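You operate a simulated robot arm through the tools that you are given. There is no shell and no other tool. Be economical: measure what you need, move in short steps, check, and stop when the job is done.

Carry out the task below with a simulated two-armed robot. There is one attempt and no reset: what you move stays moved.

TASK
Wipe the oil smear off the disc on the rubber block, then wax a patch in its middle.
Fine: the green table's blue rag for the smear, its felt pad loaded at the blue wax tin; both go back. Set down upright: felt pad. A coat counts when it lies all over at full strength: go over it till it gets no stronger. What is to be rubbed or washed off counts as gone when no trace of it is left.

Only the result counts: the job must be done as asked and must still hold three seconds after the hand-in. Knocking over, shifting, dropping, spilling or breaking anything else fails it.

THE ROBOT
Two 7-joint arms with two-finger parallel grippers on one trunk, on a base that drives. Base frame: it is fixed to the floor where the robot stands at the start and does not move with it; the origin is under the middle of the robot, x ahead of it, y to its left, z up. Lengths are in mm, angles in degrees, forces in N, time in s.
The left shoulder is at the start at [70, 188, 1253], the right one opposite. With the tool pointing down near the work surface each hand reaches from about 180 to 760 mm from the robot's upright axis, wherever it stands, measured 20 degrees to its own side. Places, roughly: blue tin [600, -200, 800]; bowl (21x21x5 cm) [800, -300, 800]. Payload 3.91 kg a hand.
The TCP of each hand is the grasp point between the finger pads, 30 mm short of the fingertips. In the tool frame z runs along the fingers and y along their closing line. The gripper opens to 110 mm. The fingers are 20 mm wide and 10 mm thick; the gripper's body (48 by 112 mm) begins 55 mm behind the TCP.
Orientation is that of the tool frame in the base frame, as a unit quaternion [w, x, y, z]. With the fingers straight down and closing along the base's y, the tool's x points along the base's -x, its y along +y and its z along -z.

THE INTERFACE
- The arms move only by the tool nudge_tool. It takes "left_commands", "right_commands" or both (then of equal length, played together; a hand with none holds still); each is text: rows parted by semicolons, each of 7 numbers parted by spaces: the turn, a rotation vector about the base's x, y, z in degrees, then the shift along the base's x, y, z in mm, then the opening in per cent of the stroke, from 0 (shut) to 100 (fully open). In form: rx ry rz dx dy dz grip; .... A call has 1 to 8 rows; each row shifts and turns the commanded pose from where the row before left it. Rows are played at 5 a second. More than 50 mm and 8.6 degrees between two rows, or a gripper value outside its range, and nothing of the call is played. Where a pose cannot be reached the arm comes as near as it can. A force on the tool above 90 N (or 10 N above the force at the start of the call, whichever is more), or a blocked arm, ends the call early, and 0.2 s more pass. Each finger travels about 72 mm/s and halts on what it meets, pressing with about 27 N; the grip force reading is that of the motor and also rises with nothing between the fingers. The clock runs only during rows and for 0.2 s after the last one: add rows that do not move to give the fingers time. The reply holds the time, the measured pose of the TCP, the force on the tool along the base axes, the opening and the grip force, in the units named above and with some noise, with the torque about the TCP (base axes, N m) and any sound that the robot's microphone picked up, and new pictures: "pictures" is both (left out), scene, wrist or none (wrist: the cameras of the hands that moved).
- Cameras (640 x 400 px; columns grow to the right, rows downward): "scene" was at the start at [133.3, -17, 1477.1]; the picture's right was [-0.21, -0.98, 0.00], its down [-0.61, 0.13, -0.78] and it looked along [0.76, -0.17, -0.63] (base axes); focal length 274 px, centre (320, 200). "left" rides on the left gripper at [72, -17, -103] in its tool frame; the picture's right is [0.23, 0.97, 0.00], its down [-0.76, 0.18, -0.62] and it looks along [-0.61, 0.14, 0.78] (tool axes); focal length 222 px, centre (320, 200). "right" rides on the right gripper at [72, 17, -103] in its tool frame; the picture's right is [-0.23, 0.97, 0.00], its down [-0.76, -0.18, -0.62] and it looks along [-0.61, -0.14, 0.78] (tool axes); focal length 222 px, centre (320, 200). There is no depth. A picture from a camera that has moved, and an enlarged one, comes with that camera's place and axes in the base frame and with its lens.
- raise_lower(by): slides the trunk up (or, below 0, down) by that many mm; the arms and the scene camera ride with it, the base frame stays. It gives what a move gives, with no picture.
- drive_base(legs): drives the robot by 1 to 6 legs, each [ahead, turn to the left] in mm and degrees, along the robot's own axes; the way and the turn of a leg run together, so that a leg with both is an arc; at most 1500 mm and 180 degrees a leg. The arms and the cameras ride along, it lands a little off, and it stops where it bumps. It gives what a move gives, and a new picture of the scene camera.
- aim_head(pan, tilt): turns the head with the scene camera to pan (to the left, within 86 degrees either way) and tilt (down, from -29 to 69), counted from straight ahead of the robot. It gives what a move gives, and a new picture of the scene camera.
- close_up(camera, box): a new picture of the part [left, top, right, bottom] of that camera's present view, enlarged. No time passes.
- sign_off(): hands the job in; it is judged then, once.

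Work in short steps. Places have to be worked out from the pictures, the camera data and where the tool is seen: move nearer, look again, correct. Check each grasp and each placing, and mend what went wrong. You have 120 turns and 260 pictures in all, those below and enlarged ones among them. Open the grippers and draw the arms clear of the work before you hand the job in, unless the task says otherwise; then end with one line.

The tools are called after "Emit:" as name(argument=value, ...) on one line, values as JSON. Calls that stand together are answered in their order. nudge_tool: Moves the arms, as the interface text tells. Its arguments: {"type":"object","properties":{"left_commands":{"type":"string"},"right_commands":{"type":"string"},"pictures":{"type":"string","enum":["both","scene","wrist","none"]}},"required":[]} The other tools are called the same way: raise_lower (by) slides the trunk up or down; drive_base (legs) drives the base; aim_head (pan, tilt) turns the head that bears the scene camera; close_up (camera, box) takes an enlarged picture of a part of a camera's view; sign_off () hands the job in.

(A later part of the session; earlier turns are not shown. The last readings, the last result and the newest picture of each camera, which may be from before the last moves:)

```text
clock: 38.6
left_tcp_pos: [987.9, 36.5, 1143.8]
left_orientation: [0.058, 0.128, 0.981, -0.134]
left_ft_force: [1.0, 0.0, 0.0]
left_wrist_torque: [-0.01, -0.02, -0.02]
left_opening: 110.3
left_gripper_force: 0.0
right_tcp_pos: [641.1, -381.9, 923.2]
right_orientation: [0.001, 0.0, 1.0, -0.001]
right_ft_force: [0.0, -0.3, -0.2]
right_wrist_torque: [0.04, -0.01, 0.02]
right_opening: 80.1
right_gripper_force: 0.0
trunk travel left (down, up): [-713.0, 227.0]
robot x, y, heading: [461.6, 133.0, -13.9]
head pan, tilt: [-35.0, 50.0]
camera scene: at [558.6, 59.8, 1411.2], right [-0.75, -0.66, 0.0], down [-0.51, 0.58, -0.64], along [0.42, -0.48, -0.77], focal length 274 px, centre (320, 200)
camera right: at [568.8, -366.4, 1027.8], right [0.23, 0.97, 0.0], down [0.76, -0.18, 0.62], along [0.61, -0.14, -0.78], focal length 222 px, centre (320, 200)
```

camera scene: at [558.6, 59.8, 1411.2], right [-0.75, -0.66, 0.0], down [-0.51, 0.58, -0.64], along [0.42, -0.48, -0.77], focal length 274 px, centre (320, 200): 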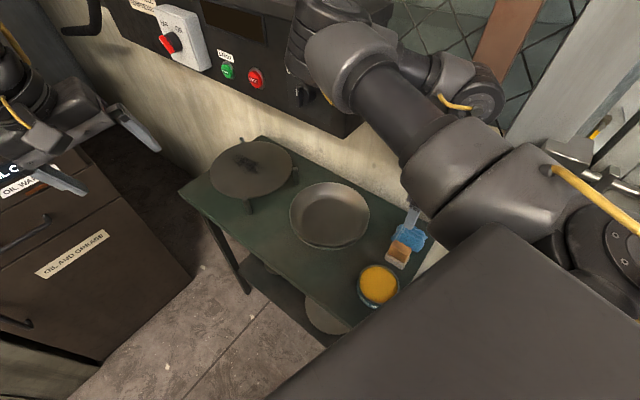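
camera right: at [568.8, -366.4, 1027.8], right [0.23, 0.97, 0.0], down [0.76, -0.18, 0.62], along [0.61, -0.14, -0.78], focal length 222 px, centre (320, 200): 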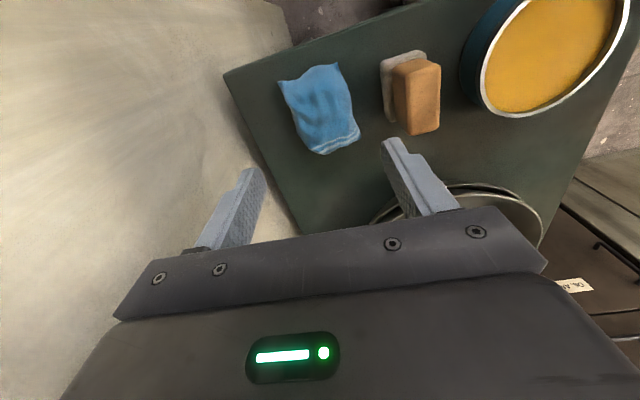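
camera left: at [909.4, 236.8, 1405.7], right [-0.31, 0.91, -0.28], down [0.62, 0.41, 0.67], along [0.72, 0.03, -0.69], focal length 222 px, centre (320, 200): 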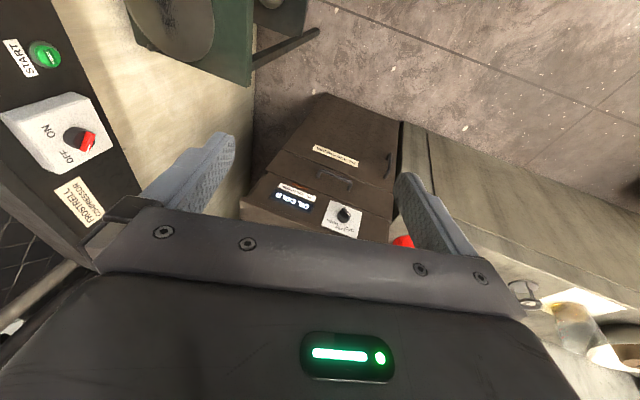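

Refined rag centre is (638,-377), yawed about 10°. I'll align, narrow slightly and lower until the tips are just above the table.

Emit:
nudge_tool(right_commands="0 0 8 -3 5 0 68;0 0 0 0 0 -30 68;0 0 0 0 0 -25 68;0 0 0 0 0 -18 68", pictures="both")

Emit:
close_up(camera="scene", box=[350, 195, 446, 255])

```text
clock: 39.6
left_tcp_pos: [987.7, 37.0, 1144.2]
left_orientation: [0.058, 0.128, 0.981, -0.135]
left_ft_force: [-1.1, 0.6, -0.1]
left_wrist_torque: [-0.02, 0.02, 0.03]
left_opening: 109.9
left_gripper_force: 0.0
right_tcp_pos: [637.0, -378.6, 849.8]
right_orientation: [0.001, -0.07, 0.998, 0.0]
right_ft_force: [-0.5, -0.3, -0.5]
right_wrist_torque: [0.01, 0.02, 0.03]
right_opening: 74.9
right_gripper_force: 0.0
trunk travel left (down, up): [-713.0, 227.0]
robot x, y, heading: [461.0, 131.1, -13.6]
head pan, tilt: [-35.0, 50.0]
camera scene: at [558.4, 60.9, 1411.2], right [-0.75, -0.66, 0.0], down [-0.51, 0.58, -0.64], along [0.42, -0.48, -0.77], focal length 274 px, centre (320, 200)
camera right: at [561.6, -372.9, 953.7], right [0.09, 1.0, 0.0], down [0.78, -0.07, 0.62], along [0.62, -0.06, -0.78], focal length 222 px, centre (320, 200)
```

scene: 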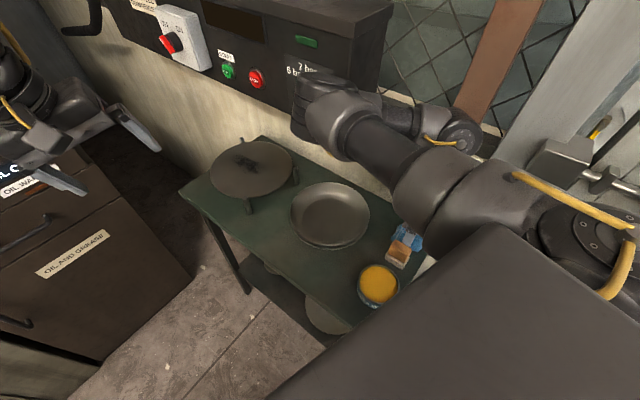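
right: 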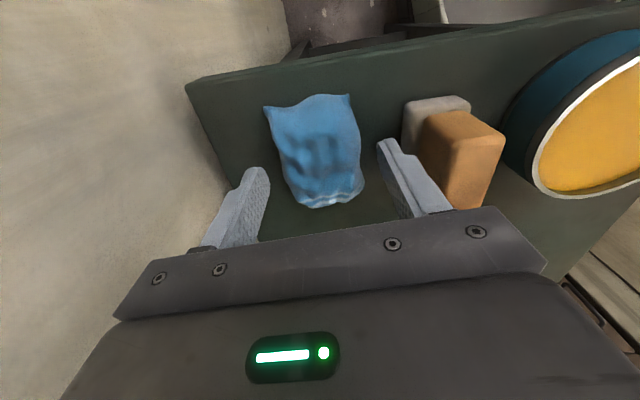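

```text
6.67 times, centred on (398, 225) of scene
camera zoom: at [558.4, 60.9, 1411.2], right [-0.75, -0.66, 0.0], down [-0.51, 0.58, -0.64], along [0.42, -0.48, -0.77], focal length 1826 px, centre (-200, 33)
```

zoom: 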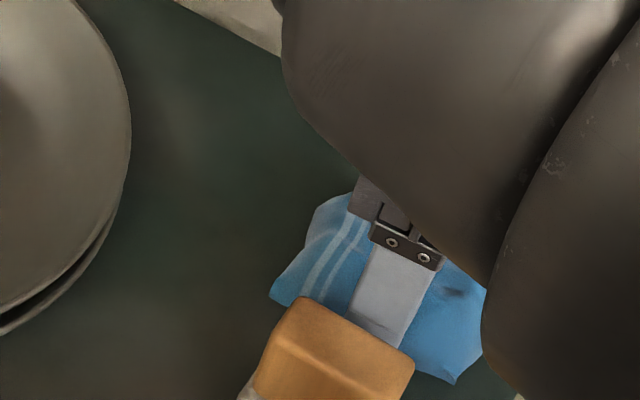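

Tips should be at about z 820 on either side of the rag. I'll lower 12 mm and close.

Emit:
nudge_tool(right_commands="0 0 0 0 0 -6 68;0 0 0 0 0 -6 68;0 0 0 0 0 0 40;0 0 0 0 0 0 10;0 0 0 0 0 0 0;0 0 0 0 0 0 0", pictures="wrist")

```text
clock: 41.0
left_tcp_pos: [988.9, 36.4, 1144.6]
left_orientation: [0.059, 0.127, 0.981, -0.135]
left_ft_force: [-0.2, 0.1, -0.5]
left_wrist_torque: [0.01, 0.0, -0.01]
left_opening: 109.7
left_gripper_force: 0.0
right_tcp_pos: [635.2, -376.0, 836.4]
right_orientation: [0.0, -0.069, 0.998, -0.001]
right_ft_force: [1.7, 0.0, -0.2]
right_wrist_torque: [0.01, 0.0, 0.01]
right_opening: 44.1
right_gripper_force: 26.8
trunk travel left (down, up): [-713.0, 227.0]
robot x, y, heading: [456.8, 129.5, -13.7]
head pan, tilt: [-35.0, 50.0]
camera right: at [560.7, -371.6, 939.7], right [0.09, 1.0, 0.0], down [0.78, -0.07, 0.62], along [0.62, -0.06, -0.78], focal length 222 px, centre (320, 200)
```

right: 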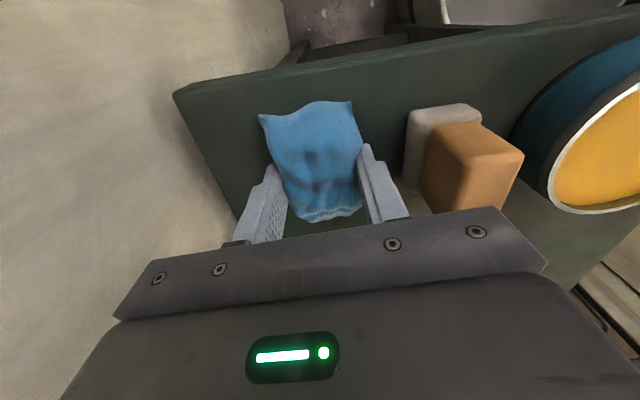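

Gripped at 44 mm. I'll lift straight up and check.

Emit:
nudge_tool(right_commands="0 0 0 0 0 20 0;0 0 0 0 0 40 0;0 0 0 0 0 40 0;0 0 0 0 0 40 0", pictures="both")

Emit:
close_up(camera="scene", box=[200, 125, 310, 194])

```text
clock: 42.0
left_tcp_pos: [988.6, 39.2, 1144.1]
left_orientation: [0.059, 0.128, 0.981, -0.135]
left_ft_force: [-0.2, -0.4, -0.3]
left_wrist_torque: [0.0, 0.02, -0.03]
left_opening: 110.0
left_gripper_force: 0.1
right_tcp_pos: [634.0, -377.0, 978.5]
right_orientation: [0.001, -0.071, 0.997, -0.002]
right_ft_force: [-0.3, 0.6, -0.5]
right_wrist_torque: [0.0, 0.04, 0.02]
right_opening: 44.3
right_gripper_force: 27.0
trunk travel left (down, up): [-713.0, 227.0]
robot x, y, heading: [458.6, 125.7, -13.8]
head pan, tilt: [-35.0, 50.0]
camera scene: at [557.8, 62.7, 1411.2], right [-0.75, -0.66, 0.0], down [-0.51, 0.58, -0.64], along [0.42, -0.48, -0.77], focal length 274 px, centre (320, 200)
camera right: at [560.6, -371.2, 1081.7], right [0.09, 1.0, 0.0], down [0.78, -0.07, 0.62], along [0.62, -0.06, -0.78], focal length 222 px, centre (320, 200)
```

scene: 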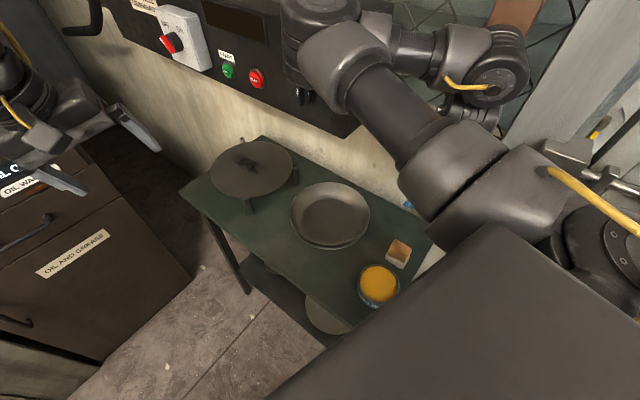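
right: 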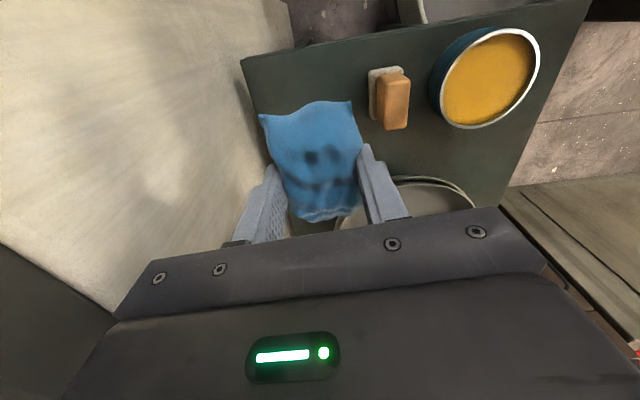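

```text
5.80 times, centred on (255, 160) of scene
camera zoom: at [557.8, 62.7, 1411.2], right [-0.75, -0.66, 0.0], down [-0.51, 0.58, -0.64], along [0.42, -0.48, -0.77], focal length 1588 px, centre (697, 435)
```

zoom: 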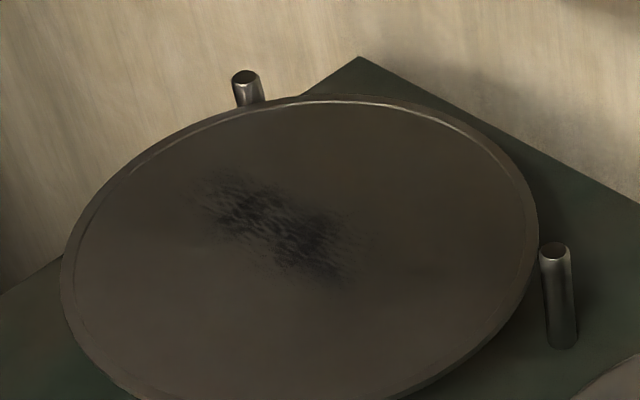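

Rag in hand. The smear spans roughly x 1040–1155, y -210…-270, and the disc is centred near (1090,-243). I'll move out from the wall first, then forward over the pans toward the disc.

Emit:
nudge_tool(right_commands="0 0 -4 0 45 0 0;0 0 -4 0 45 0 0;0 0 -4 30 40 0 0;0 0 -4 45 0 0 0;0 0 0 45 0 0 0;0 0 0 45 0 0 0;0 0 0 45 0 0 0;0 0 0 45 0 0 0", pictures="none")

Emit:
nudge_tool(right_commands="0 0 0 45 0 0 0;0 0 0 45 0 0 0;0 0 0 45 0 0 0;0 0 0 45 0 0 0;0 0 0 20 0 0 0", pictures="both")

```text
clock: 43.5
left_tcp_pos: [981.0, 32.9, 1146.6]
left_orientation: [0.06, 0.133, 0.98, -0.135]
left_ft_force: [1.2, -0.7, -0.8]
left_wrist_torque: [0.04, 0.1, -0.03]
left_opening: 110.0
left_gripper_force: 0.1
right_tcp_pos: [789.9, -340.5, 973.1]
right_orientation: [-0.016, 0.018, 1.0, 0.006]
right_ft_force: [-71.7, 25.3, 32.4]
right_wrist_torque: [-2.09, -8.25, 1.48]
right_opening: 44.1
right_gripper_force: 26.8
right hand out of reach, approached as far as the arm can: row 1, 2
trunk travel left (down, up): [-713.0, 227.0]
robot x, y, heading: [456.1, 129.2, -14.2]
head pan, tilt: [-35.0, 50.0]
stopped in row 7 (right hand): the force on the tool passed its limit at 106 N (the readings are from after the stop); the commanded pose is now the measured one
```

```text
clock: 43.8
left_tcp_pos: [982.4, 34.8, 1144.6]
left_orientation: [0.058, 0.134, 0.98, -0.135]
left_ft_force: [1.4, 0.2, 0.2]
left_wrist_torque: [0.04, 0.04, 0.01]
left_opening: 109.8
left_gripper_force: 0.1
right_tcp_pos: [787.4, -340.6, 972.1]
right_orientation: [-0.023, 0.028, 0.999, 0.006]
right_ft_force: [-34.4, 17.6, 13.7]
right_wrist_torque: [-1.59, -3.92, 1.05]
right_opening: 44.3
right_gripper_force: 26.9
trunk travel left (down, up): [-713.0, 227.0]
robot x, y, heading: [458.1, 130.5, -14.8]
head pan, tilt: [-35.0, 50.0]
stopped in row 1 (right hand): the force on the tool passed its limit at 112 N (the readings are from after the stop); the commanded pose is now the measured one
camera scene: at [551.2, 63.4, 1411.8], right [-0.76, -0.65, 0.0], down [-0.49, 0.58, -0.65], along [0.42, -0.49, -0.76], focal length 274 px, centre (320, 200)
camera right: at [721.2, -321.7, 1078.6], right [0.28, 0.96, 0.0], down [0.78, -0.23, 0.58], along [0.56, -0.16, -0.81], focal length 222 px, centre (320, 200)
```

scene: 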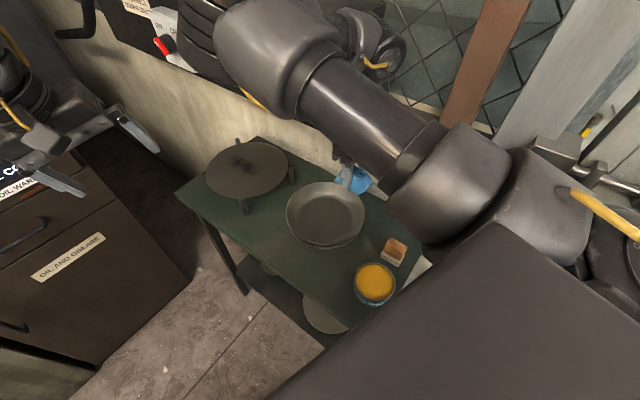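
right: 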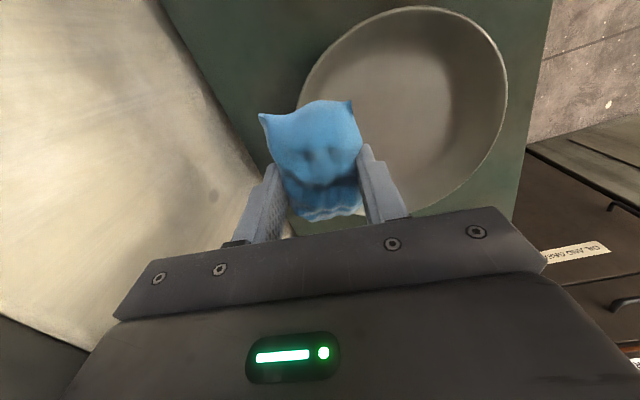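

The sideways rows weren't followed near the body and the wrist bumped the panel. I'll back off in x and then move outward in +y.

Emit:
nudge_tool(right_commands="0 0 0 -30 0 0 0;0 0 0 -30 10 0 0;0 0 0 0 20 0 0;0 0 0 0 25 0 0;0 0 0 0 25 0 0", pictures="wrist")

```text
clock: 45.0
left_tcp_pos: [986.2, 33.1, 1142.0]
left_orientation: [0.057, 0.134, 0.98, -0.134]
left_ft_force: [-0.4, 0.3, 0.1]
left_wrist_torque: [0.02, -0.01, 0.03]
left_opening: 110.1
left_gripper_force: 0.0
right_tcp_pos: [730.1, -267.0, 966.5]
right_orientation: [-0.028, 0.033, 0.999, 0.008]
right_ft_force: [-0.3, -0.5, -0.9]
right_wrist_torque: [-0.02, 0.03, 0.0]
right_opening: 44.4
right_gripper_force: 27.1
trunk travel left (down, up): [-713.0, 227.0]
robot x, y, heading: [460.8, 127.8, -14.6]
head pan, tilt: [-35.0, 50.0]
camera right: at [664.5, -248.2, 1074.8], right [0.29, 0.96, 0.0], down [0.78, -0.24, 0.58], along [0.55, -0.17, -0.82], focal length 222 px, centre (320, 200)
```

right: 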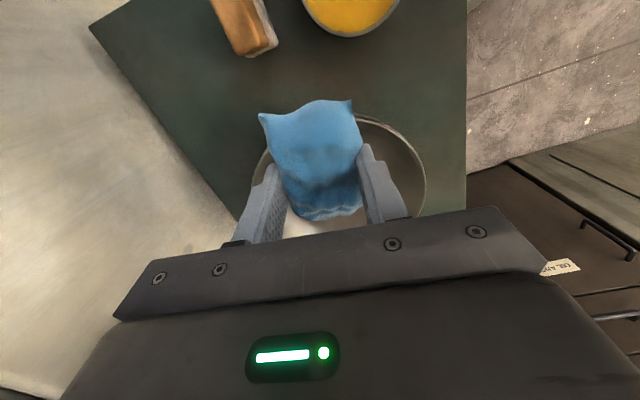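

Free again. I'll straighten the tool and go forward at y≈-225.

Emit:
nudge_tool(right_commands="-0.5 -1.6 0 20 40 0 0;-0.5 -1.6 0 45 0 0 0;0 0 0 45 0 0 0;0 0 0 45 0 0 0;0 0 0 45 0 0 0;0 0 0 45 0 0 0;0 0 0 45 0 0 0", pictures="both")

```text
clock: 46.3
left_tcp_pos: [983.7, 40.5, 1144.0]
left_orientation: [0.058, 0.133, 0.98, -0.138]
left_ft_force: [-0.4, -0.6, -0.5]
left_wrist_torque: [0.09, 0.04, -0.04]
left_opening: 110.1
left_gripper_force: 0.1
right_tcp_pos: [872.0, -273.3, 970.1]
right_orientation: [-0.007, 0.011, 1.0, 0.017]
right_ft_force: [-20.8, 64.1, 20.2]
right_wrist_torque: [-7.73, -2.54, 0.29]
right_opening: 44.3
right_gripper_force: 26.9
right hand out of reach, approached as far as the arm can: row 1, 2, 3, 4, 5, 6
trunk travel left (down, up): [-713.0, 227.0]
robot x, y, heading: [459.8, 126.9, -14.4]
head pan, tilt: [-35.0, 50.0]
stopped in row 6 (right hand): the force on the tool passed its limit at 114 N (the readings are from after the stop); the commanded pose is now the measured one
camera scene: at [553.0, 71.3, 1412.7], right [-0.76, -0.65, 0.0], down [-0.5, 0.58, -0.65], along [0.42, -0.49, -0.76], focal length 274 px, centre (320, 200)
camera right: at [801.9, -259.1, 1074.5], right [0.25, 0.97, 0.03], down [0.77, -0.21, 0.61], along [0.59, -0.13, -0.79], focal length 222 px, centre (320, 200)
```

scene: 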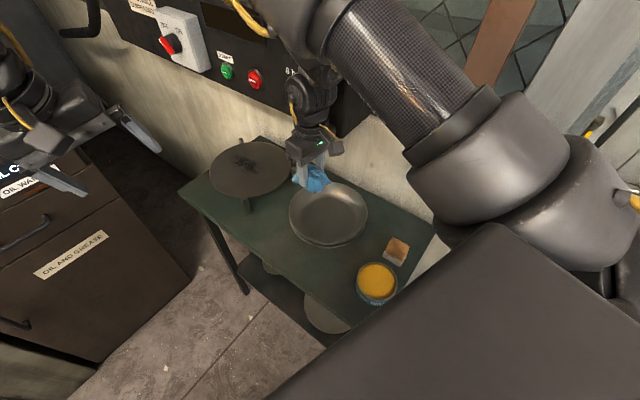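
right: 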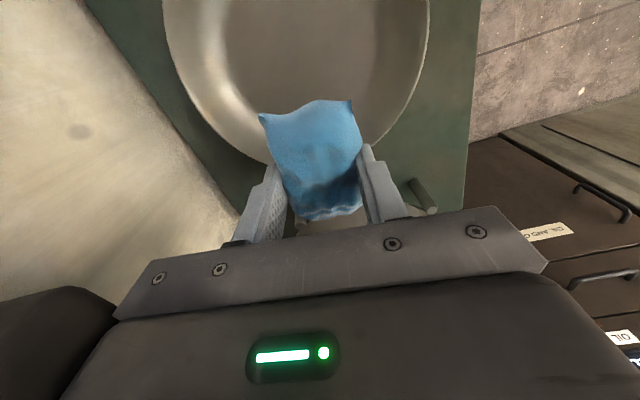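

The gripper body touched the panel front, which must be at y≈-330. I'll back off, then try yawing the tool toward +y while moving outward in y.

Emit:
nudge_tool(right_commands="0 0 0 -40 5 0 0;0 0 0 -30 10 0 0;0 0 -8 0 10 0 0;0 0 -8 0 15 0 0;0 0 -8 0 15 0 0", pictures="none")

```text
clock: 47.5
left_tcp_pos: [987.5, 34.7, 1143.4]
left_orientation: [0.057, 0.133, 0.98, -0.134]
left_ft_force: [0.2, -0.6, 0.2]
left_wrist_torque: [-0.05, 0.01, -0.01]
left_opening: 109.9
left_gripper_force: 0.0
right_tcp_pos: [732.2, -273.6, 968.4]
right_orientation: [-0.003, 0.225, 0.974, 0.014]
right_ft_force: [1.0, 0.9, -0.1]
right_wrist_torque: [-0.01, 0.0, -0.02]
right_opening: 43.9
right_gripper_force: 26.8
right hand out of reach, approached as far as the arm can: row 4, 5
trunk travel left (down, up): [-713.0, 227.0]
robot x, y, heading: [456.6, 127.8, -14.1]
head pan, tilt: [-35.0, 50.0]
```

The inward move is limited by the arm's fold, so turning the base left will swing the hand away from the panel and shorten the reach to the disc. I'll raise the trunk a little and turn +20.

Emit:
raise_lower(by=80)

Emit:
drive_base(legs=[[0, 20]])

Emit:
aim_head(pan=-48, tilt=45)

```text
clock: 48.7
left_tcp_pos: [986.8, 33.6, 1223.1]
left_orientation: [0.057, 0.132, 0.98, -0.135]
left_ft_force: [-0.1, 0.4, -0.3]
left_wrist_torque: [0.04, 0.0, 0.06]
left_opening: 110.1
left_gripper_force: 0.1
right_tcp_pos: [731.6, -275.2, 1048.1]
right_orientation: [-0.002, 0.224, 0.974, 0.015]
right_ft_force: [-0.1, -0.4, -0.2]
right_wrist_torque: [0.03, -0.01, 0.0]
right_opening: 44.5
right_gripper_force: 27.2
trunk travel left (down, up): [-793.0, 147.0]
robot x, y, heading: [458.7, 128.5, -14.5]
head pan, tilt: [-35.0, 50.0]
```

```text
clock: 50.2
left_tcp_pos: [987.6, 218.8, 1222.6]
left_orientation: [0.079, -0.04, 0.989, -0.122]
left_ft_force: [0.2, 0.1, -0.1]
left_wrist_torque: [-0.01, -0.02, -0.01]
left_opening: 110.3
left_gripper_force: 0.0
right_tcp_pos: [852.3, -158.9, 1048.4]
right_orientation: [-0.005, 0.053, 0.999, 0.014]
right_ft_force: [0.6, 0.0, -0.4]
right_wrist_torque: [0.01, -0.01, -0.01]
right_opening: 44.5
right_gripper_force: 27.3
trunk travel left (down, up): [-793.0, 147.0]
robot x, y, heading: [454.3, 129.5, 5.3]
head pan, tilt: [-35.0, 50.0]
camera scene: at [573.5, 97.1, 1491.1], right [-0.49, -0.87, 0.0], down [-0.67, 0.38, -0.64], along [0.56, -0.32, -0.77], focal length 274 px, centre (320, 200)
```

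scene: 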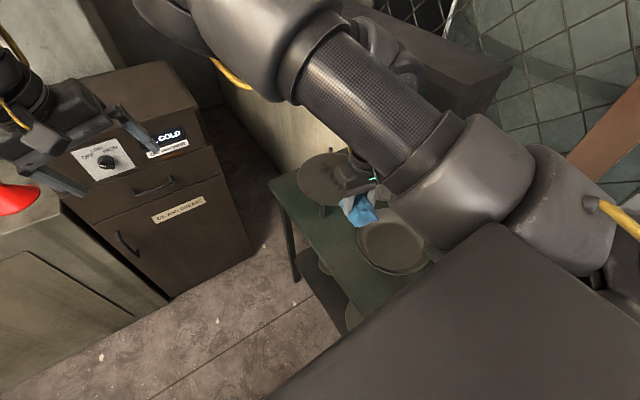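

```text
clock: 50.9
left_tcp_pos: [987.3, 220.7, 1223.0]
left_orientation: [0.078, -0.04, 0.989, -0.123]
left_ft_force: [0.9, 0.5, -0.8]
left_wrist_torque: [-0.05, -0.02, 0.04]
left_opening: 109.8
left_gripper_force: 0.1
right_tcp_pos: [853.6, -157.5, 1048.5]
right_orientation: [-0.005, 0.052, 0.999, 0.013]
right_ft_force: [0.1, 0.5, 0.1]
right_wrist_torque: [-0.01, 0.03, 0.01]
right_opening: 44.2
right_gripper_force: 26.8
trunk travel left (down, up): [-793.0, 147.0]
robot x, y, heading: [455.2, 134.7, 5.1]
head pan, tilt: [-48.0, 45.0]
camera scene: at [566.3, 82.4, 1498.1], right [-0.68, -0.74, 0.0], down [-0.52, 0.48, -0.71], along [0.52, -0.48, -0.71], focal length 274 px, centre (320, 200)
```

scene: 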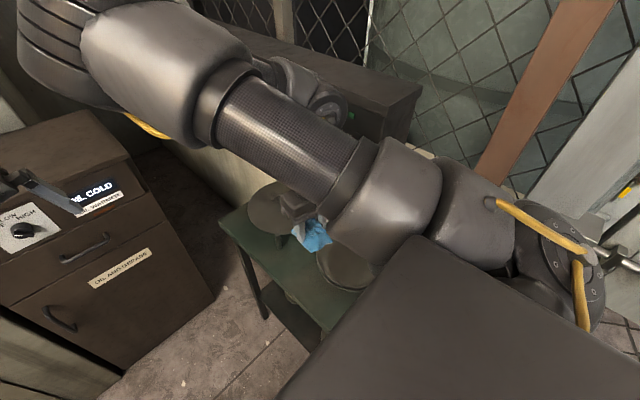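

Now I'll extend toward the disc centre from this new heading.

Emit:
nudge_tool(right_commands="0 0 -4 45 -10 0 0;0 0 -4 45 -10 0 0;0 0 0 45 -15 0 0;0 0 0 45 -15 0 0;0 0 0 40 -15 0 0;0 0 0 10 0 -30 0", pictures="both")

```text
clock: 52.3
left_tcp_pos: [986.6, 221.1, 1223.8]
left_orientation: [0.08, -0.04, 0.988, -0.123]
left_ft_force: [0.3, 0.1, 0.6]
left_wrist_torque: [-0.05, 0.02, -0.01]
left_opening: 110.0
left_gripper_force: 0.1
right_tcp_pos: [858.3, -212.3, 1082.1]
right_orientation: [-0.002, 0.121, 0.993, 0.014]
right_ft_force: [1.2, 0.3, -0.9]
right_wrist_torque: [-0.01, -0.02, -0.05]
right_opening: 44.1
right_gripper_force: 26.8
right hand out of reach, approached as far as the arm can: row 1, 2, 3, 4, 5, 6
trunk travel left (down, up): [-793.0, 147.0]
robot x, y, heading: [458.5, 127.5, 5.5]
head pan, tilt: [-48.0, 45.0]
camera scene: at [564.9, 83.0, 1498.3], right [-0.68, -0.74, 0.0], down [-0.52, 0.48, -0.71], along [0.52, -0.48, -0.71], focal length 274 px, centre (320, 200)
camera right: at [791.9, -182.0, 1186.4], right [0.45, 0.89, 0.03], down [0.7, -0.37, 0.61], along [0.55, -0.26, -0.79], focal length 222 px, centre (320, 200)
```

scene: 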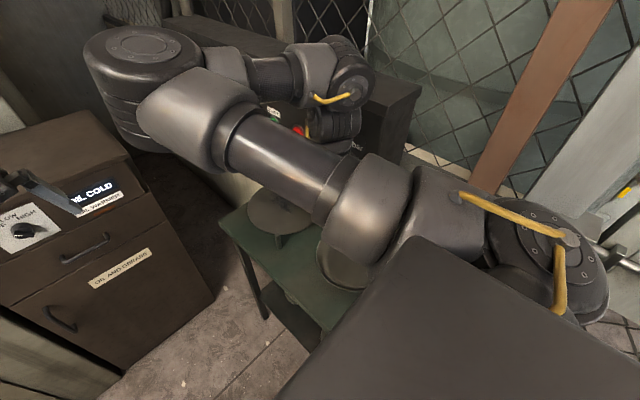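
right: 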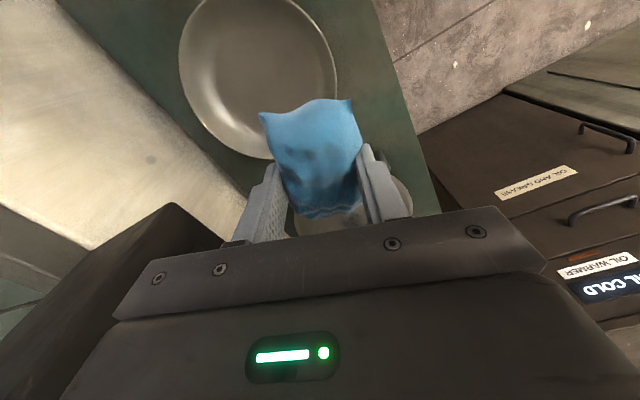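

The right arm's elbow has folded inward and is limiting the move. I'll extend outward along the robot's own forward direction to unfold it.

Emit:
nudge_tool(right_commands="0 0 4 20 40 0 0;0 0 4 30 30 0 0;0 0 0 45 10 0 0;0 0 0 45 5 0 0", pictures="none")

```text
clock: 53.3
left_tcp_pos: [989.6, 219.7, 1222.3]
left_orientation: [0.079, -0.039, 0.989, -0.122]
left_ft_force: [-0.2, -0.3, -0.3]
left_wrist_torque: [0.02, -0.02, 0.01]
left_opening: 110.1
left_gripper_force: 0.0
right_tcp_pos: [881.3, -192.0, 1078.4]
right_orientation: [-0.004, 0.051, 0.999, 0.015]
right_ft_force: [0.8, 0.0, -0.4]
right_wrist_torque: [-0.01, 0.03, -0.01]
right_opening: 44.1
right_gripper_force: 27.4
right hand out of reach, approached as far as the arm can: row 1, 2, 3, 4
trunk travel left (down, up): [-793.0, 147.0]
robot x, y, heading: [460.2, 132.6, 5.3]
head pan, tilt: [-48.0, 45.0]
```

Yaw seems to be the limiting joint: positive yaw frees it. I'll extend while yawing positive.

Emit:
nudge_tool(right_commands="0 0 8 10 0 0 0;0 0 8 20 0 0 0;0 0 8 30 0 0 0;0 0 8 40 0 0 0;0 0 0 40 0 0 0", pictures="scene")

```text
clock: 54.5
left_tcp_pos: [989.1, 219.4, 1222.2]
left_orientation: [0.079, -0.039, 0.988, -0.123]
left_ft_force: [0.7, -0.7, 0.3]
left_wrist_torque: [0.02, -0.02, 0.01]
left_opening: 110.1
left_gripper_force: 0.1
right_tcp_pos: [1024.2, -190.7, 1077.4]
right_orientation: [-0.01, -0.226, 0.974, 0.013]
right_ft_force: [0.0, 0.1, 0.0]
right_wrist_torque: [-0.02, 0.0, 0.0]
right_opening: 44.1
right_gripper_force: 26.8
trunk travel left (down, up): [-793.0, 147.0]
robot x, y, heading: [459.2, 132.0, 5.3]
head pan, tilt: [-48.0, 45.0]
camera scene: at [567.7, 80.7, 1497.9], right [-0.68, -0.74, 0.0], down [-0.52, 0.48, -0.71], along [0.52, -0.48, -0.71], focal length 274 px, centre (320, 200)
```

scene: 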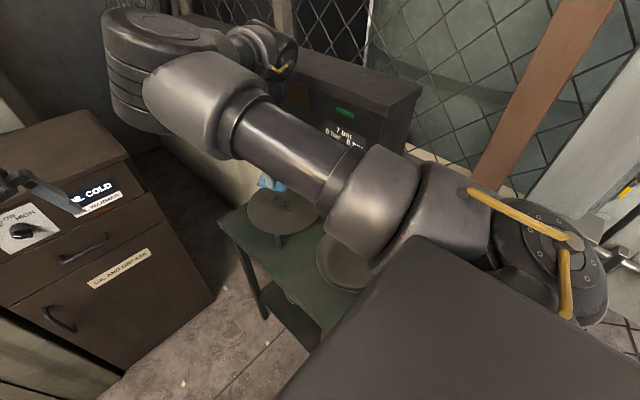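

That worked. I'll go on to above the disc and look.

Emit:
nudge_tool(right_commands="0 0 0 33 -25 -20 0;0 0 0 33 -24 -30 0;0 0 0 0 0 -40 0;0 0 0 0 0 -20 0", pictures="both")

```text
refused: row 2 steps farther than a row can; nothing moved
```

Emit:
nudge_tool(right_commands="0 0 0 33 -25 -20 0;0 0 0 33 -24 -20 0;0 0 0 0 0 -40 0;0 0 0 0 0 -20 0", pictures="both")

```text
clock: 55.5
left_tcp_pos: [988.2, 218.9, 1221.9]
left_orientation: [0.079, -0.039, 0.989, -0.122]
left_ft_force: [-0.1, -0.3, -0.1]
left_wrist_torque: [0.02, 0.01, 0.01]
left_opening: 109.6
left_gripper_force: 0.0
right_tcp_pos: [1088.4, -240.2, 979.5]
right_orientation: [-0.008, -0.224, 0.974, 0.013]
right_ft_force: [0.8, 0.2, -0.9]
right_wrist_torque: [-0.01, -0.01, -0.01]
right_opening: 44.4
right_gripper_force: 27.0
trunk travel left (down, up): [-793.0, 147.0]
robot x, y, heading: [457.8, 129.0, 5.7]
head pan, tilt: [-48.0, 45.0]
camera scene: at [567.2, 81.1, 1498.1], right [-0.68, -0.74, 0.0], down [-0.52, 0.48, -0.71], along [0.52, -0.48, -0.71], focal length 274 px, centre (320, 200)
camera right: at [1017.9, -260.8, 1085.0], right [-0.22, 0.97, 0.02], down [0.78, 0.16, 0.61], along [0.59, 0.15, -0.79], focal length 222 px, centre (320, 200)
```

scene: 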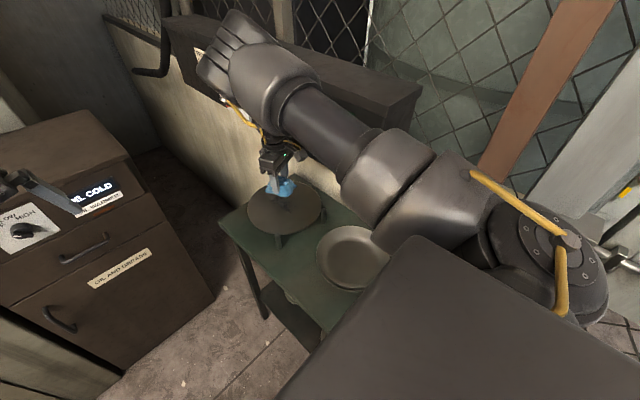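
right: 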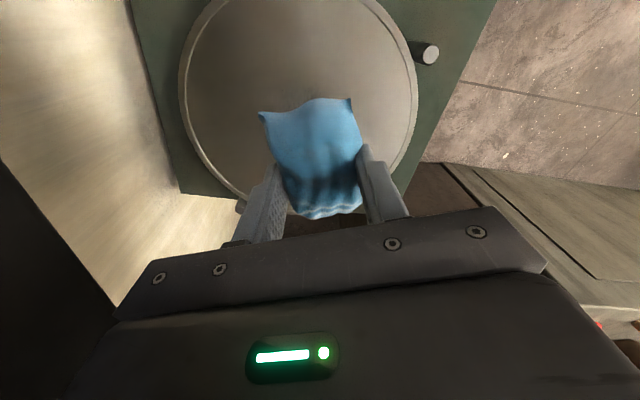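

I'm above the disc centre (~(1092,-247)). I'll lower toward contact, watching the force.

Emit:
nudge_tool(right_commands="0 0 0 0 0 -40 0;0 0 0 0 0 -20 0;0 0 0 0 0 -6 0;0 0 0 0 0 -4 0", pictures="none")

```text
clock: 56.5
left_tcp_pos: [988.3, 219.7, 1223.3]
left_orientation: [0.079, -0.04, 0.989, -0.122]
left_ft_force: [-0.5, 0.0, -1.2]
left_wrist_torque: [0.01, 0.0, 0.02]
left_opening: 109.8
left_gripper_force: 0.0
right_tcp_pos: [1088.5, -239.1, 910.3]
right_orientation: [-0.008, -0.225, 0.974, 0.012]
right_ft_force: [0.8, -1.0, -0.4]
right_wrist_torque: [-0.02, -0.04, 0.01]
right_opening: 44.1
right_gripper_force: 27.1
trunk travel left (down, up): [-793.0, 147.0]
robot x, y, heading: [455.9, 127.4, 5.6]
head pan, tilt: [-48.0, 45.0]
```

Emit:
nudge_tool(right_commands="0 0 0 0 0 -4 0;0 0 0 0 0 -4 0;0 0 0 0 0 -3 0", pictures="none")

```text
clock: 57.3
left_tcp_pos: [986.6, 219.2, 1224.1]
left_orientation: [0.078, -0.04, 0.989, -0.122]
left_ft_force: [-0.5, -0.5, 0.3]
left_wrist_torque: [0.01, -0.01, -0.02]
left_opening: 109.9
left_gripper_force: 0.0
right_tcp_pos: [1087.9, -239.4, 899.6]
right_orientation: [-0.009, -0.224, 0.974, 0.012]
right_ft_force: [0.0, 0.2, 0.3]
right_wrist_torque: [-0.02, 0.02, -0.05]
right_opening: 44.5
right_gripper_force: 27.5
trunk travel left (down, up): [-793.0, 147.0]
robot x, y, heading: [459.9, 129.4, 5.4]
head pan, tilt: [-48.0, 45.0]
```

Still no contact at 899.6. Continuing in small steps and looking.

Emit:
nudge_tool(right_commands="0 0 0 0 0 -3 0;0 0 0 0 0 -3 0;0 0 0 0 0 -2 0", pictures="both")

```text
clock: 58.1
left_tcp_pos: [988.3, 219.9, 1222.4]
left_orientation: [0.08, -0.039, 0.989, -0.122]
left_ft_force: [-0.4, -0.3, 0.8]
left_wrist_torque: [0.02, 0.0, 0.01]
left_opening: 109.7
left_gripper_force: 0.1
right_tcp_pos: [1087.6, -239.1, 892.2]
right_orientation: [-0.008, -0.225, 0.974, 0.012]
right_ft_force: [-0.8, -0.3, 3.6]
right_wrist_torque: [-0.07, -0.13, -0.02]
right_opening: 43.8
right_gripper_force: 27.4
trunk travel left (down, up): [-793.0, 147.0]
robot x, y, heading: [458.1, 129.0, 5.2]
head pan, tilt: [-48.0, 45.0]
camera scene: at [565.8, 81.8, 1498.2], right [-0.68, -0.74, 0.0], down [-0.52, 0.48, -0.71], along [0.52, -0.48, -0.71], focal length 274 px, centre (320, 200)
camera right: at [1017.5, -259.0, 996.4], right [-0.22, 0.97, 0.02], down [0.78, 0.16, 0.61], along [0.59, 0.15, -0.79], focal length 222 px, centre (320, 200)
```

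scene: 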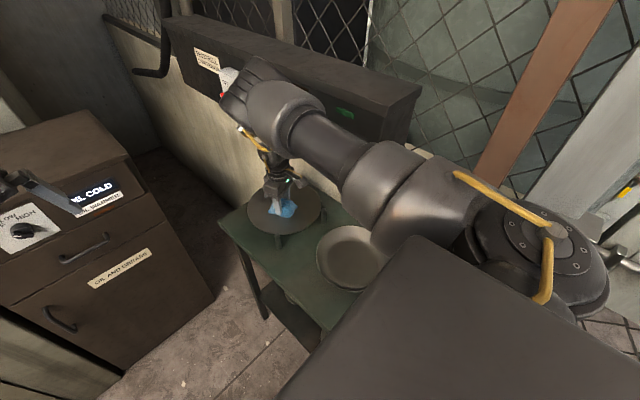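
right: 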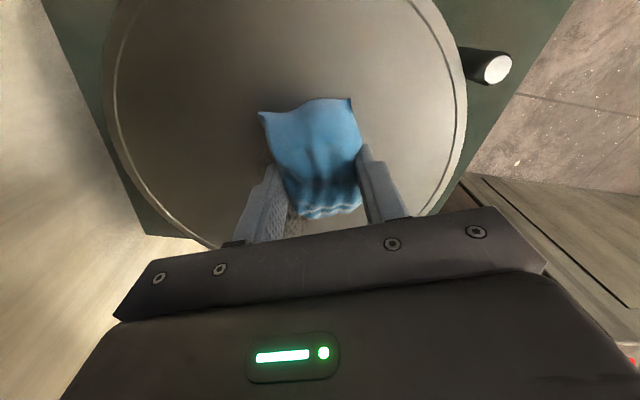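

First contact at z≈892 (3.6 N). I'll press about 2 mm more and stroke along x.

Emit:
nudge_tool(right_commands="0 0 0 0 0 -2 0;0 0 0 20 0 0 0;0 0 0 25 0 0 0;0 0 0 -25 0 0 0;0 0 0 -25 0 0 0;0 0 0 -25 0 0 0;0 0 0 -15 0 0 0", pictures="none")

```text
clock: 59.7
left_tcp_pos: [986.4, 220.9, 1223.0]
left_orientation: [0.079, -0.039, 0.988, -0.123]
left_ft_force: [-0.6, -0.4, -0.3]
left_wrist_torque: [-0.01, -0.03, 0.0]
left_opening: 110.1
left_gripper_force: 0.1
right_tcp_pos: [1032.8, -241.0, 891.0]
right_orientation: [-0.008, -0.225, 0.974, 0.012]
right_ft_force: [3.1, 0.2, 11.4]
right_wrist_torque: [-0.03, -0.55, 0.02]
right_opening: 44.1
right_gripper_force: 27.0
right hand out of reach, approached as far as the arm can: row 3
trunk travel left (down, up): [-793.0, 147.0]
robot x, y, heading: [461.5, 130.0, 5.6]
head pan, tilt: [-48.0, 45.0]
```

Force is 11 N, good. I'll do a stroke line at y≈-257 and then at y≈-220.

Emit:
nudge_tool(right_commands="0 0 0 5 -16 0 0;0 0 0 25 0 0 0;0 0 0 25 0 0 0;0 0 0 25 0 0 0;0 0 0 0 18 0 0;0 0 0 0 20 0 0;0 0 0 -25 0 0 0;0 0 0 -25 0 0 0", pictures="none")

Emit:
nudge_tool(right_commands="0 0 0 -20 0 0 0;0 0 0 25 0 0 0;0 0 0 25 0 0 0;0 0 0 30 0 0 0;0 0 0 -25 -20 0 0;0 0 0 0 0 30 0;0 0 0 -40 0 25 0;0 0 0 -40 0 20 0", pictures="both")

```text
clock: 61.5
left_tcp_pos: [985.5, 220.6, 1223.6]
left_orientation: [0.08, -0.039, 0.988, -0.123]
left_ft_force: [0.1, -0.2, 0.5]
left_wrist_torque: [0.0, 0.01, 0.02]
left_opening: 110.0
left_gripper_force: 0.1
right_tcp_pos: [1065.8, -217.8, 890.9]
right_orientation: [-0.007, -0.225, 0.974, 0.012]
right_ft_force: [1.1, 0.8, 14.4]
right_wrist_torque: [-0.09, -0.58, 0.0]
right_opening: 44.1
right_gripper_force: 26.3
trunk travel left (down, up): [-793.0, 147.0]
robot x, y, heading: [453.1, 128.2, 5.2]
head pan, tilt: [-48.0, 45.0]
```

```text
clock: 63.3
left_tcp_pos: [986.6, 220.3, 1224.8]
left_orientation: [0.079, -0.039, 0.989, -0.122]
left_ft_force: [-0.7, -0.6, -0.5]
left_wrist_torque: [0.04, -0.04, -0.01]
left_opening: 110.2
left_gripper_force: 0.1
right_tcp_pos: [1011.0, -239.9, 971.0]
right_orientation: [-0.008, -0.225, 0.974, 0.012]
right_ft_force: [0.4, 0.2, 0.2]
right_wrist_torque: [0.01, 0.0, 0.02]
right_opening: 44.3
right_gripper_force: 27.8
right hand out of reach, approached as far as the arm can: row 4
trunk travel left (down, up): [-793.0, 147.0]
robot x, y, heading: [459.6, 128.9, 5.6]
head pan, tilt: [-48.0, 45.0]
camera scene: at [564.2, 81.8, 1498.2], right [-0.68, -0.74, 0.0], down [-0.52, 0.48, -0.71], along [0.52, -0.48, -0.71], focal length 274 px, centre (320, 200)
camera right: at [940.7, -261.5, 1076.0], right [-0.22, 0.97, 0.02], down [0.78, 0.16, 0.61], along [0.59, 0.15, -0.79], focal length 222 px, centre (320, 200)
```

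scene: 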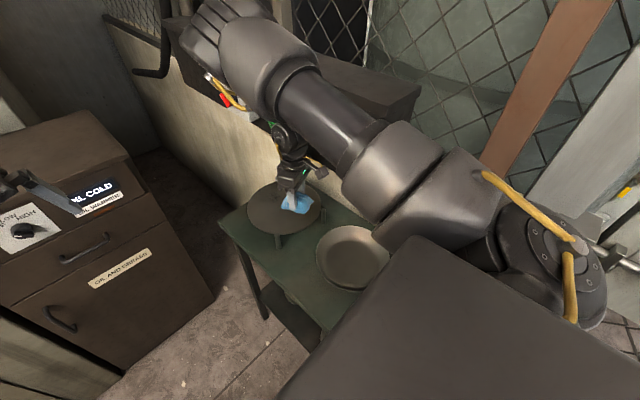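
right: 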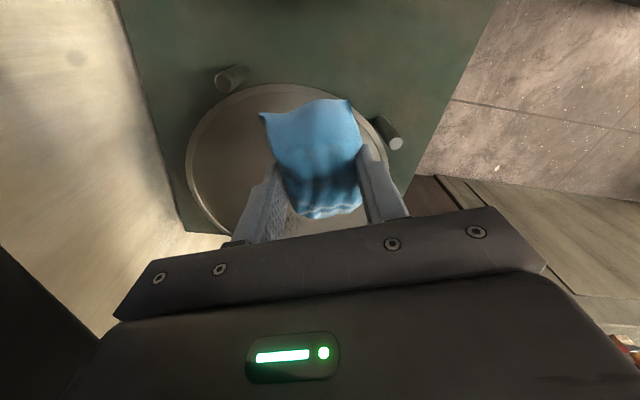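

Emit:
close_up(camera="scene", box=[235, 170, 331, 230])

```text
6.67 times, centred on (283, 200) of scene
camera zoom: at [564.2, 81.8, 1498.2], right [-0.68, -0.74, 0.0], down [-0.52, 0.48, -0.71], along [0.52, -0.48, -0.71], focal length 1826 px, centre (567, 200)
```

zoom: 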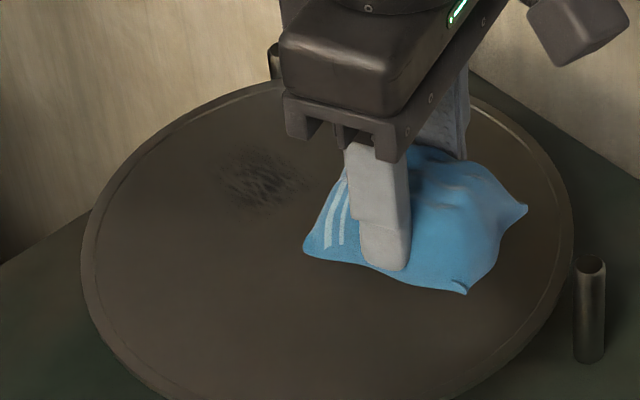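

A remnant remains at the far part, about (1125–1165, -246). I'll test in the air whether more yaw lets me reach x≈1140.

Emit:
nudge_tool(right_commands="0 0 8 40 0 -20 0;0 0 8 40 0 -20 0;0 0 0 30 0 0 0;0 0 0 20 0 0 0", pictures="none")

```text
clock: 64.3
left_tcp_pos: [987.9, 218.3, 1223.0]
left_orientation: [0.078, -0.039, 0.989, -0.122]
left_ft_force: [0.1, -0.4, 0.2]
left_wrist_torque: [0.02, -0.01, 0.01]
left_opening: 109.7
left_gripper_force: 0.0
right_tcp_pos: [1142.5, -245.2, 925.9]
right_orientation: [-0.011, -0.358, 0.934, 0.011]
right_ft_force: [0.1, -0.4, -0.4]
right_wrist_torque: [0.0, 0.01, 0.04]
right_opening: 44.1
right_gripper_force: 26.8
trunk travel left (down, up): [-793.0, 147.0]
robot x, y, heading: [456.8, 131.7, 5.4]
head pan, tilt: [-48.0, 45.0]
```

Reachable with yaw 222°. I'll lower to contact and rub over the remnant.

Emit:
nudge_tool(right_commands="0 0 0 0 0 -20 0;0 0 0 0 0 -10 0;0 0 0 0 0 -5 0;0 0 0 -20 0 -2 0;0 0 0 -20 8 0 0;0 0 0 20 0 0 0;0 0 0 20 0 0 0;0 0 0 10 0 0 0", pictures="none")

Emit:
nudge_tool(right_commands="0 0 0 -25 -14 0 0;0 0 0 -25 0 0 0;0 0 0 25 0 0 0;0 0 0 25 0 0 0;0 0 0 -10 25 0 0;0 0 0 -25 0 0 0;0 0 0 20 0 0 0;0 0 0 15 0 0 0", pictures="none")

Emit:
nudge_tool(right_commands="0 0 0 -20 -20 0 0;0 0 0 10 -10 0 0;0 0 0 10 0 0 0;0 0 0 -20 10 0 0;0 0 0 -20 0 30 0;0 0 0 -40 0 25 0;0 0 -8 -40 0 20 0;0 0 -8 -40 0 0 0", pictures="none")

Emit:
close_up(camera="scene", box=[235, 170, 331, 230])

```text
clock: 66.1
left_tcp_pos: [987.1, 220.9, 1224.4]
left_orientation: [0.08, -0.039, 0.988, -0.123]
left_ft_force: [0.8, 0.3, 0.1]
left_wrist_torque: [0.01, 0.01, -0.02]
left_opening: 110.0
left_gripper_force: 0.1
right_tcp_pos: [1152.4, -233.1, 891.1]
right_orientation: [-0.009, -0.358, 0.934, 0.011]
right_ft_force: [-4.3, -1.1, 9.2]
right_wrist_torque: [-0.12, -0.11, -0.08]
right_opening: 44.2
right_gripper_force: 27.3
trunk travel left (down, up): [-793.0, 147.0]
robot x, y, heading: [457.6, 128.7, 5.3]
head pan, tilt: [-48.0, 45.0]
```

```text
clock: 67.9
left_tcp_pos: [984.6, 219.3, 1225.0]
left_orientation: [0.081, -0.038, 0.988, -0.123]
left_ft_force: [-0.7, -0.6, 0.2]
left_wrist_torque: [-0.02, 0.0, -0.03]
left_opening: 110.0
left_gripper_force: 0.0
right_tcp_pos: [1149.9, -224.9, 892.0]
right_orientation: [-0.01, -0.357, 0.934, 0.01]
right_ft_force: [-2.2, -3.5, 10.2]
right_wrist_torque: [-0.18, -0.16, -0.04]
right_opening: 43.9
right_gripper_force: 26.6
trunk travel left (down, up): [-793.0, 147.0]
robot x, y, heading: [457.2, 129.8, 5.1]
head pan, tilt: [-48.0, 45.0]
heard: click, click
```

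```text
clock: 69.7
left_tcp_pos: [984.8, 219.0, 1224.3]
left_orientation: [0.081, -0.04, 0.988, -0.122]
left_ft_force: [-0.4, 0.3, 0.1]
left_wrist_torque: [0.03, -0.02, 0.0]
left_opening: 110.0
left_gripper_force: 0.1
right_tcp_pos: [992.1, -241.1, 970.8]
right_orientation: [-0.006, -0.224, 0.975, 0.013]
right_ft_force: [-0.9, -0.5, 0.3]
right_wrist_torque: [-0.01, -0.04, -0.02]
right_opening: 44.2
right_gripper_force: 27.1
trunk travel left (down, up): [-793.0, 147.0]
robot x, y, heading: [458.0, 130.9, 5.1]
head pan, tilt: [-48.0, 45.0]
heard: click, click
```

```text
6.67 times, centred on (283, 200) of scene
camera zoom: at [563.5, 82.1, 1498.4], right [-0.68, -0.74, 0.0], down [-0.52, 0.48, -0.71], along [0.52, -0.48, -0.71], focal length 1826 px, centre (567, 200)
```

zoom: 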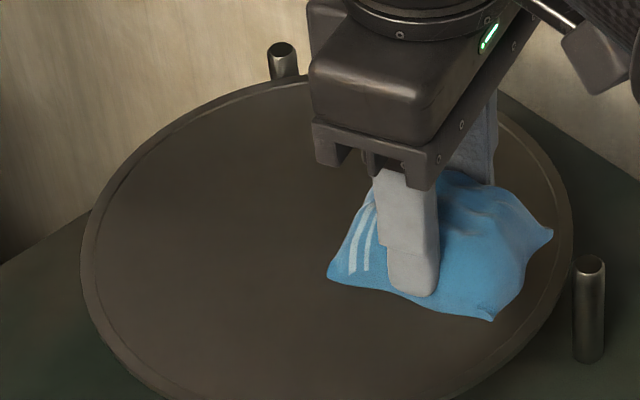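

The visible part is clean. I'll pull the hand back toward the robot and look at the whole disc and the panel (I heard clicks).

Emit:
nudge_tool(right_commands="0 0 0 -40 5 10 0;0 0 0 -40 5 0 0;0 0 -8 -40 5 0 0;0 0 -8 -40 5 0 0", pictures="scene")

Emit:
close_up(camera="scene", box=[235, 170, 331, 230])

```text
clock: 70.7
left_tcp_pos: [986.9, 218.9, 1223.3]
left_orientation: [0.08, -0.039, 0.989, -0.121]
left_ft_force: [0.1, -0.5, -0.3]
left_wrist_torque: [0.0, 0.03, 0.01]
left_opening: 110.1
left_gripper_force: 0.1
right_tcp_pos: [831.8, -223.1, 978.4]
right_orientation: [-0.006, -0.086, 0.996, 0.013]
right_ft_force: [0.0, -1.0, -1.1]
right_wrist_torque: [0.0, 0.0, -0.02]
right_opening: 44.0
right_gripper_force: 27.1
trunk travel left (down, up): [-793.0, 147.0]
robot x, y, heading: [455.7, 130.6, 5.4]
head pan, tilt: [-48.0, 45.0]
camera scene: at [565.4, 81.6, 1498.2], right [-0.68, -0.74, 0.0], down [-0.52, 0.48, -0.71], along [0.52, -0.48, -0.71], focal length 274 px, centre (320, 200)
```

scene: 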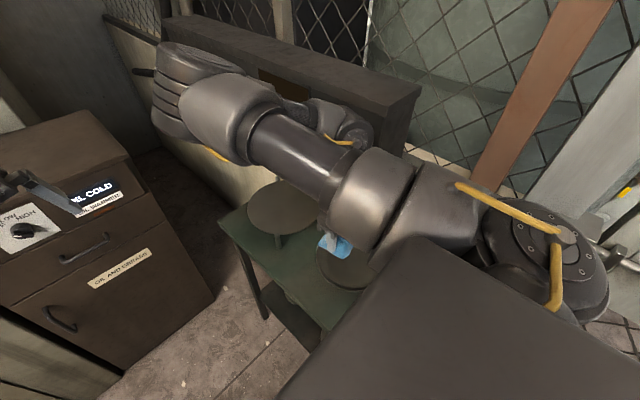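

```text
6.67 times, centred on (283, 200) of scene
camera zoom: at [565.4, 81.6, 1498.2], right [-0.68, -0.74, 0.0], down [-0.52, 0.48, -0.71], along [0.52, -0.48, -0.71], focal length 1826 px, centre (567, 200)
```

zoom: 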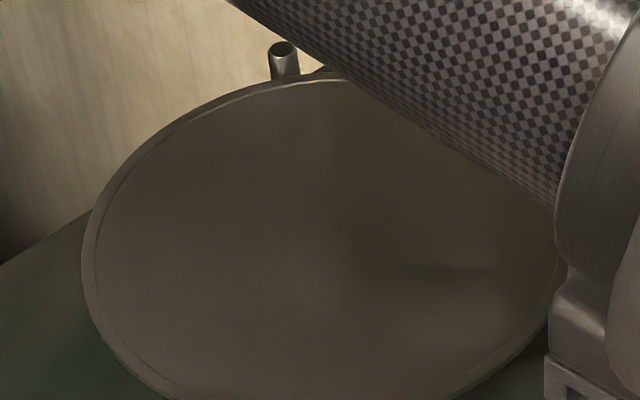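

The disc looks clean in this view. I'll turn the base back to heading -14, which carries the hand near the rag's spot (no panel on the way).

Emit:
drive_base(legs=[[0, -19.5]])

Emit:
close_up(camera="scene", box=[80, 100, 400, 300])

```text
clock: 72.2
left_tcp_pos: [985.3, 32.3, 1223.0]
left_orientation: [0.056, 0.135, 0.98, -0.135]
left_ft_force: [-0.2, -0.9, 0.2]
left_wrist_torque: [-0.03, 0.01, -0.02]
left_opening: 110.2
left_gripper_force: 0.0
right_tcp_pos: [687.5, -330.4, 978.1]
right_orientation: [-0.004, 0.089, 0.996, 0.013]
right_ft_force: [0.6, -0.6, -0.4]
right_wrist_torque: [0.0, 0.02, -0.02]
right_opening: 44.2
right_gripper_force: 27.4
trunk travel left (down, up): [-793.0, 147.0]
robot x, y, heading: [460.4, 129.9, -14.6]
head pan, tilt: [-48.0, 45.0]
camera scene: at [542.7, 48.3, 1498.2], right [-0.89, -0.46, 0.0], down [-0.32, 0.63, -0.71], along [0.32, -0.63, -0.71], focal length 274 px, centre (320, 200)
```

scene: 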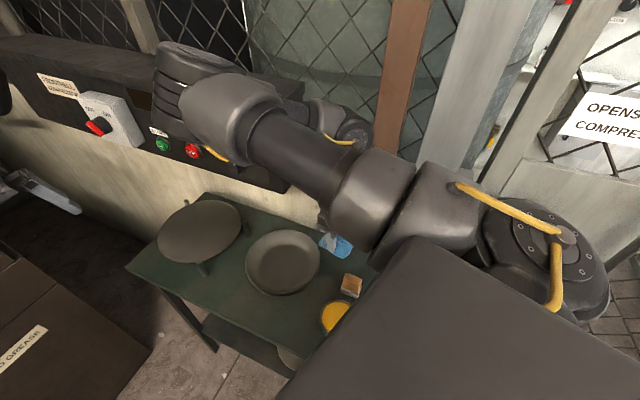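

```text
2.00 times, centred on (240, 200) of scene
camera zoom: at [542.7, 48.3, 1498.2], right [-0.89, -0.46, 0.0], down [-0.32, 0.63, -0.71], along [0.32, -0.63, -0.71], focal length 548 px, centre (480, 200)
```

zoom: 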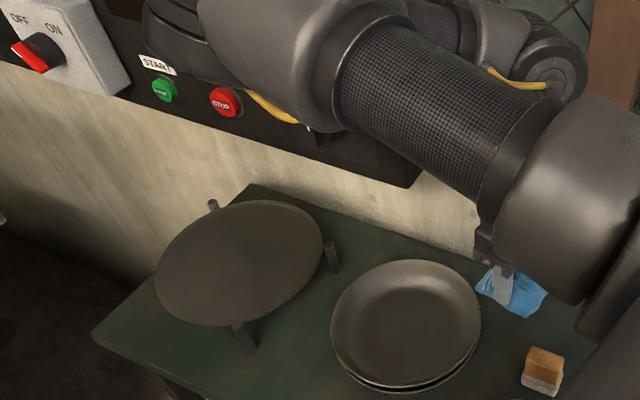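

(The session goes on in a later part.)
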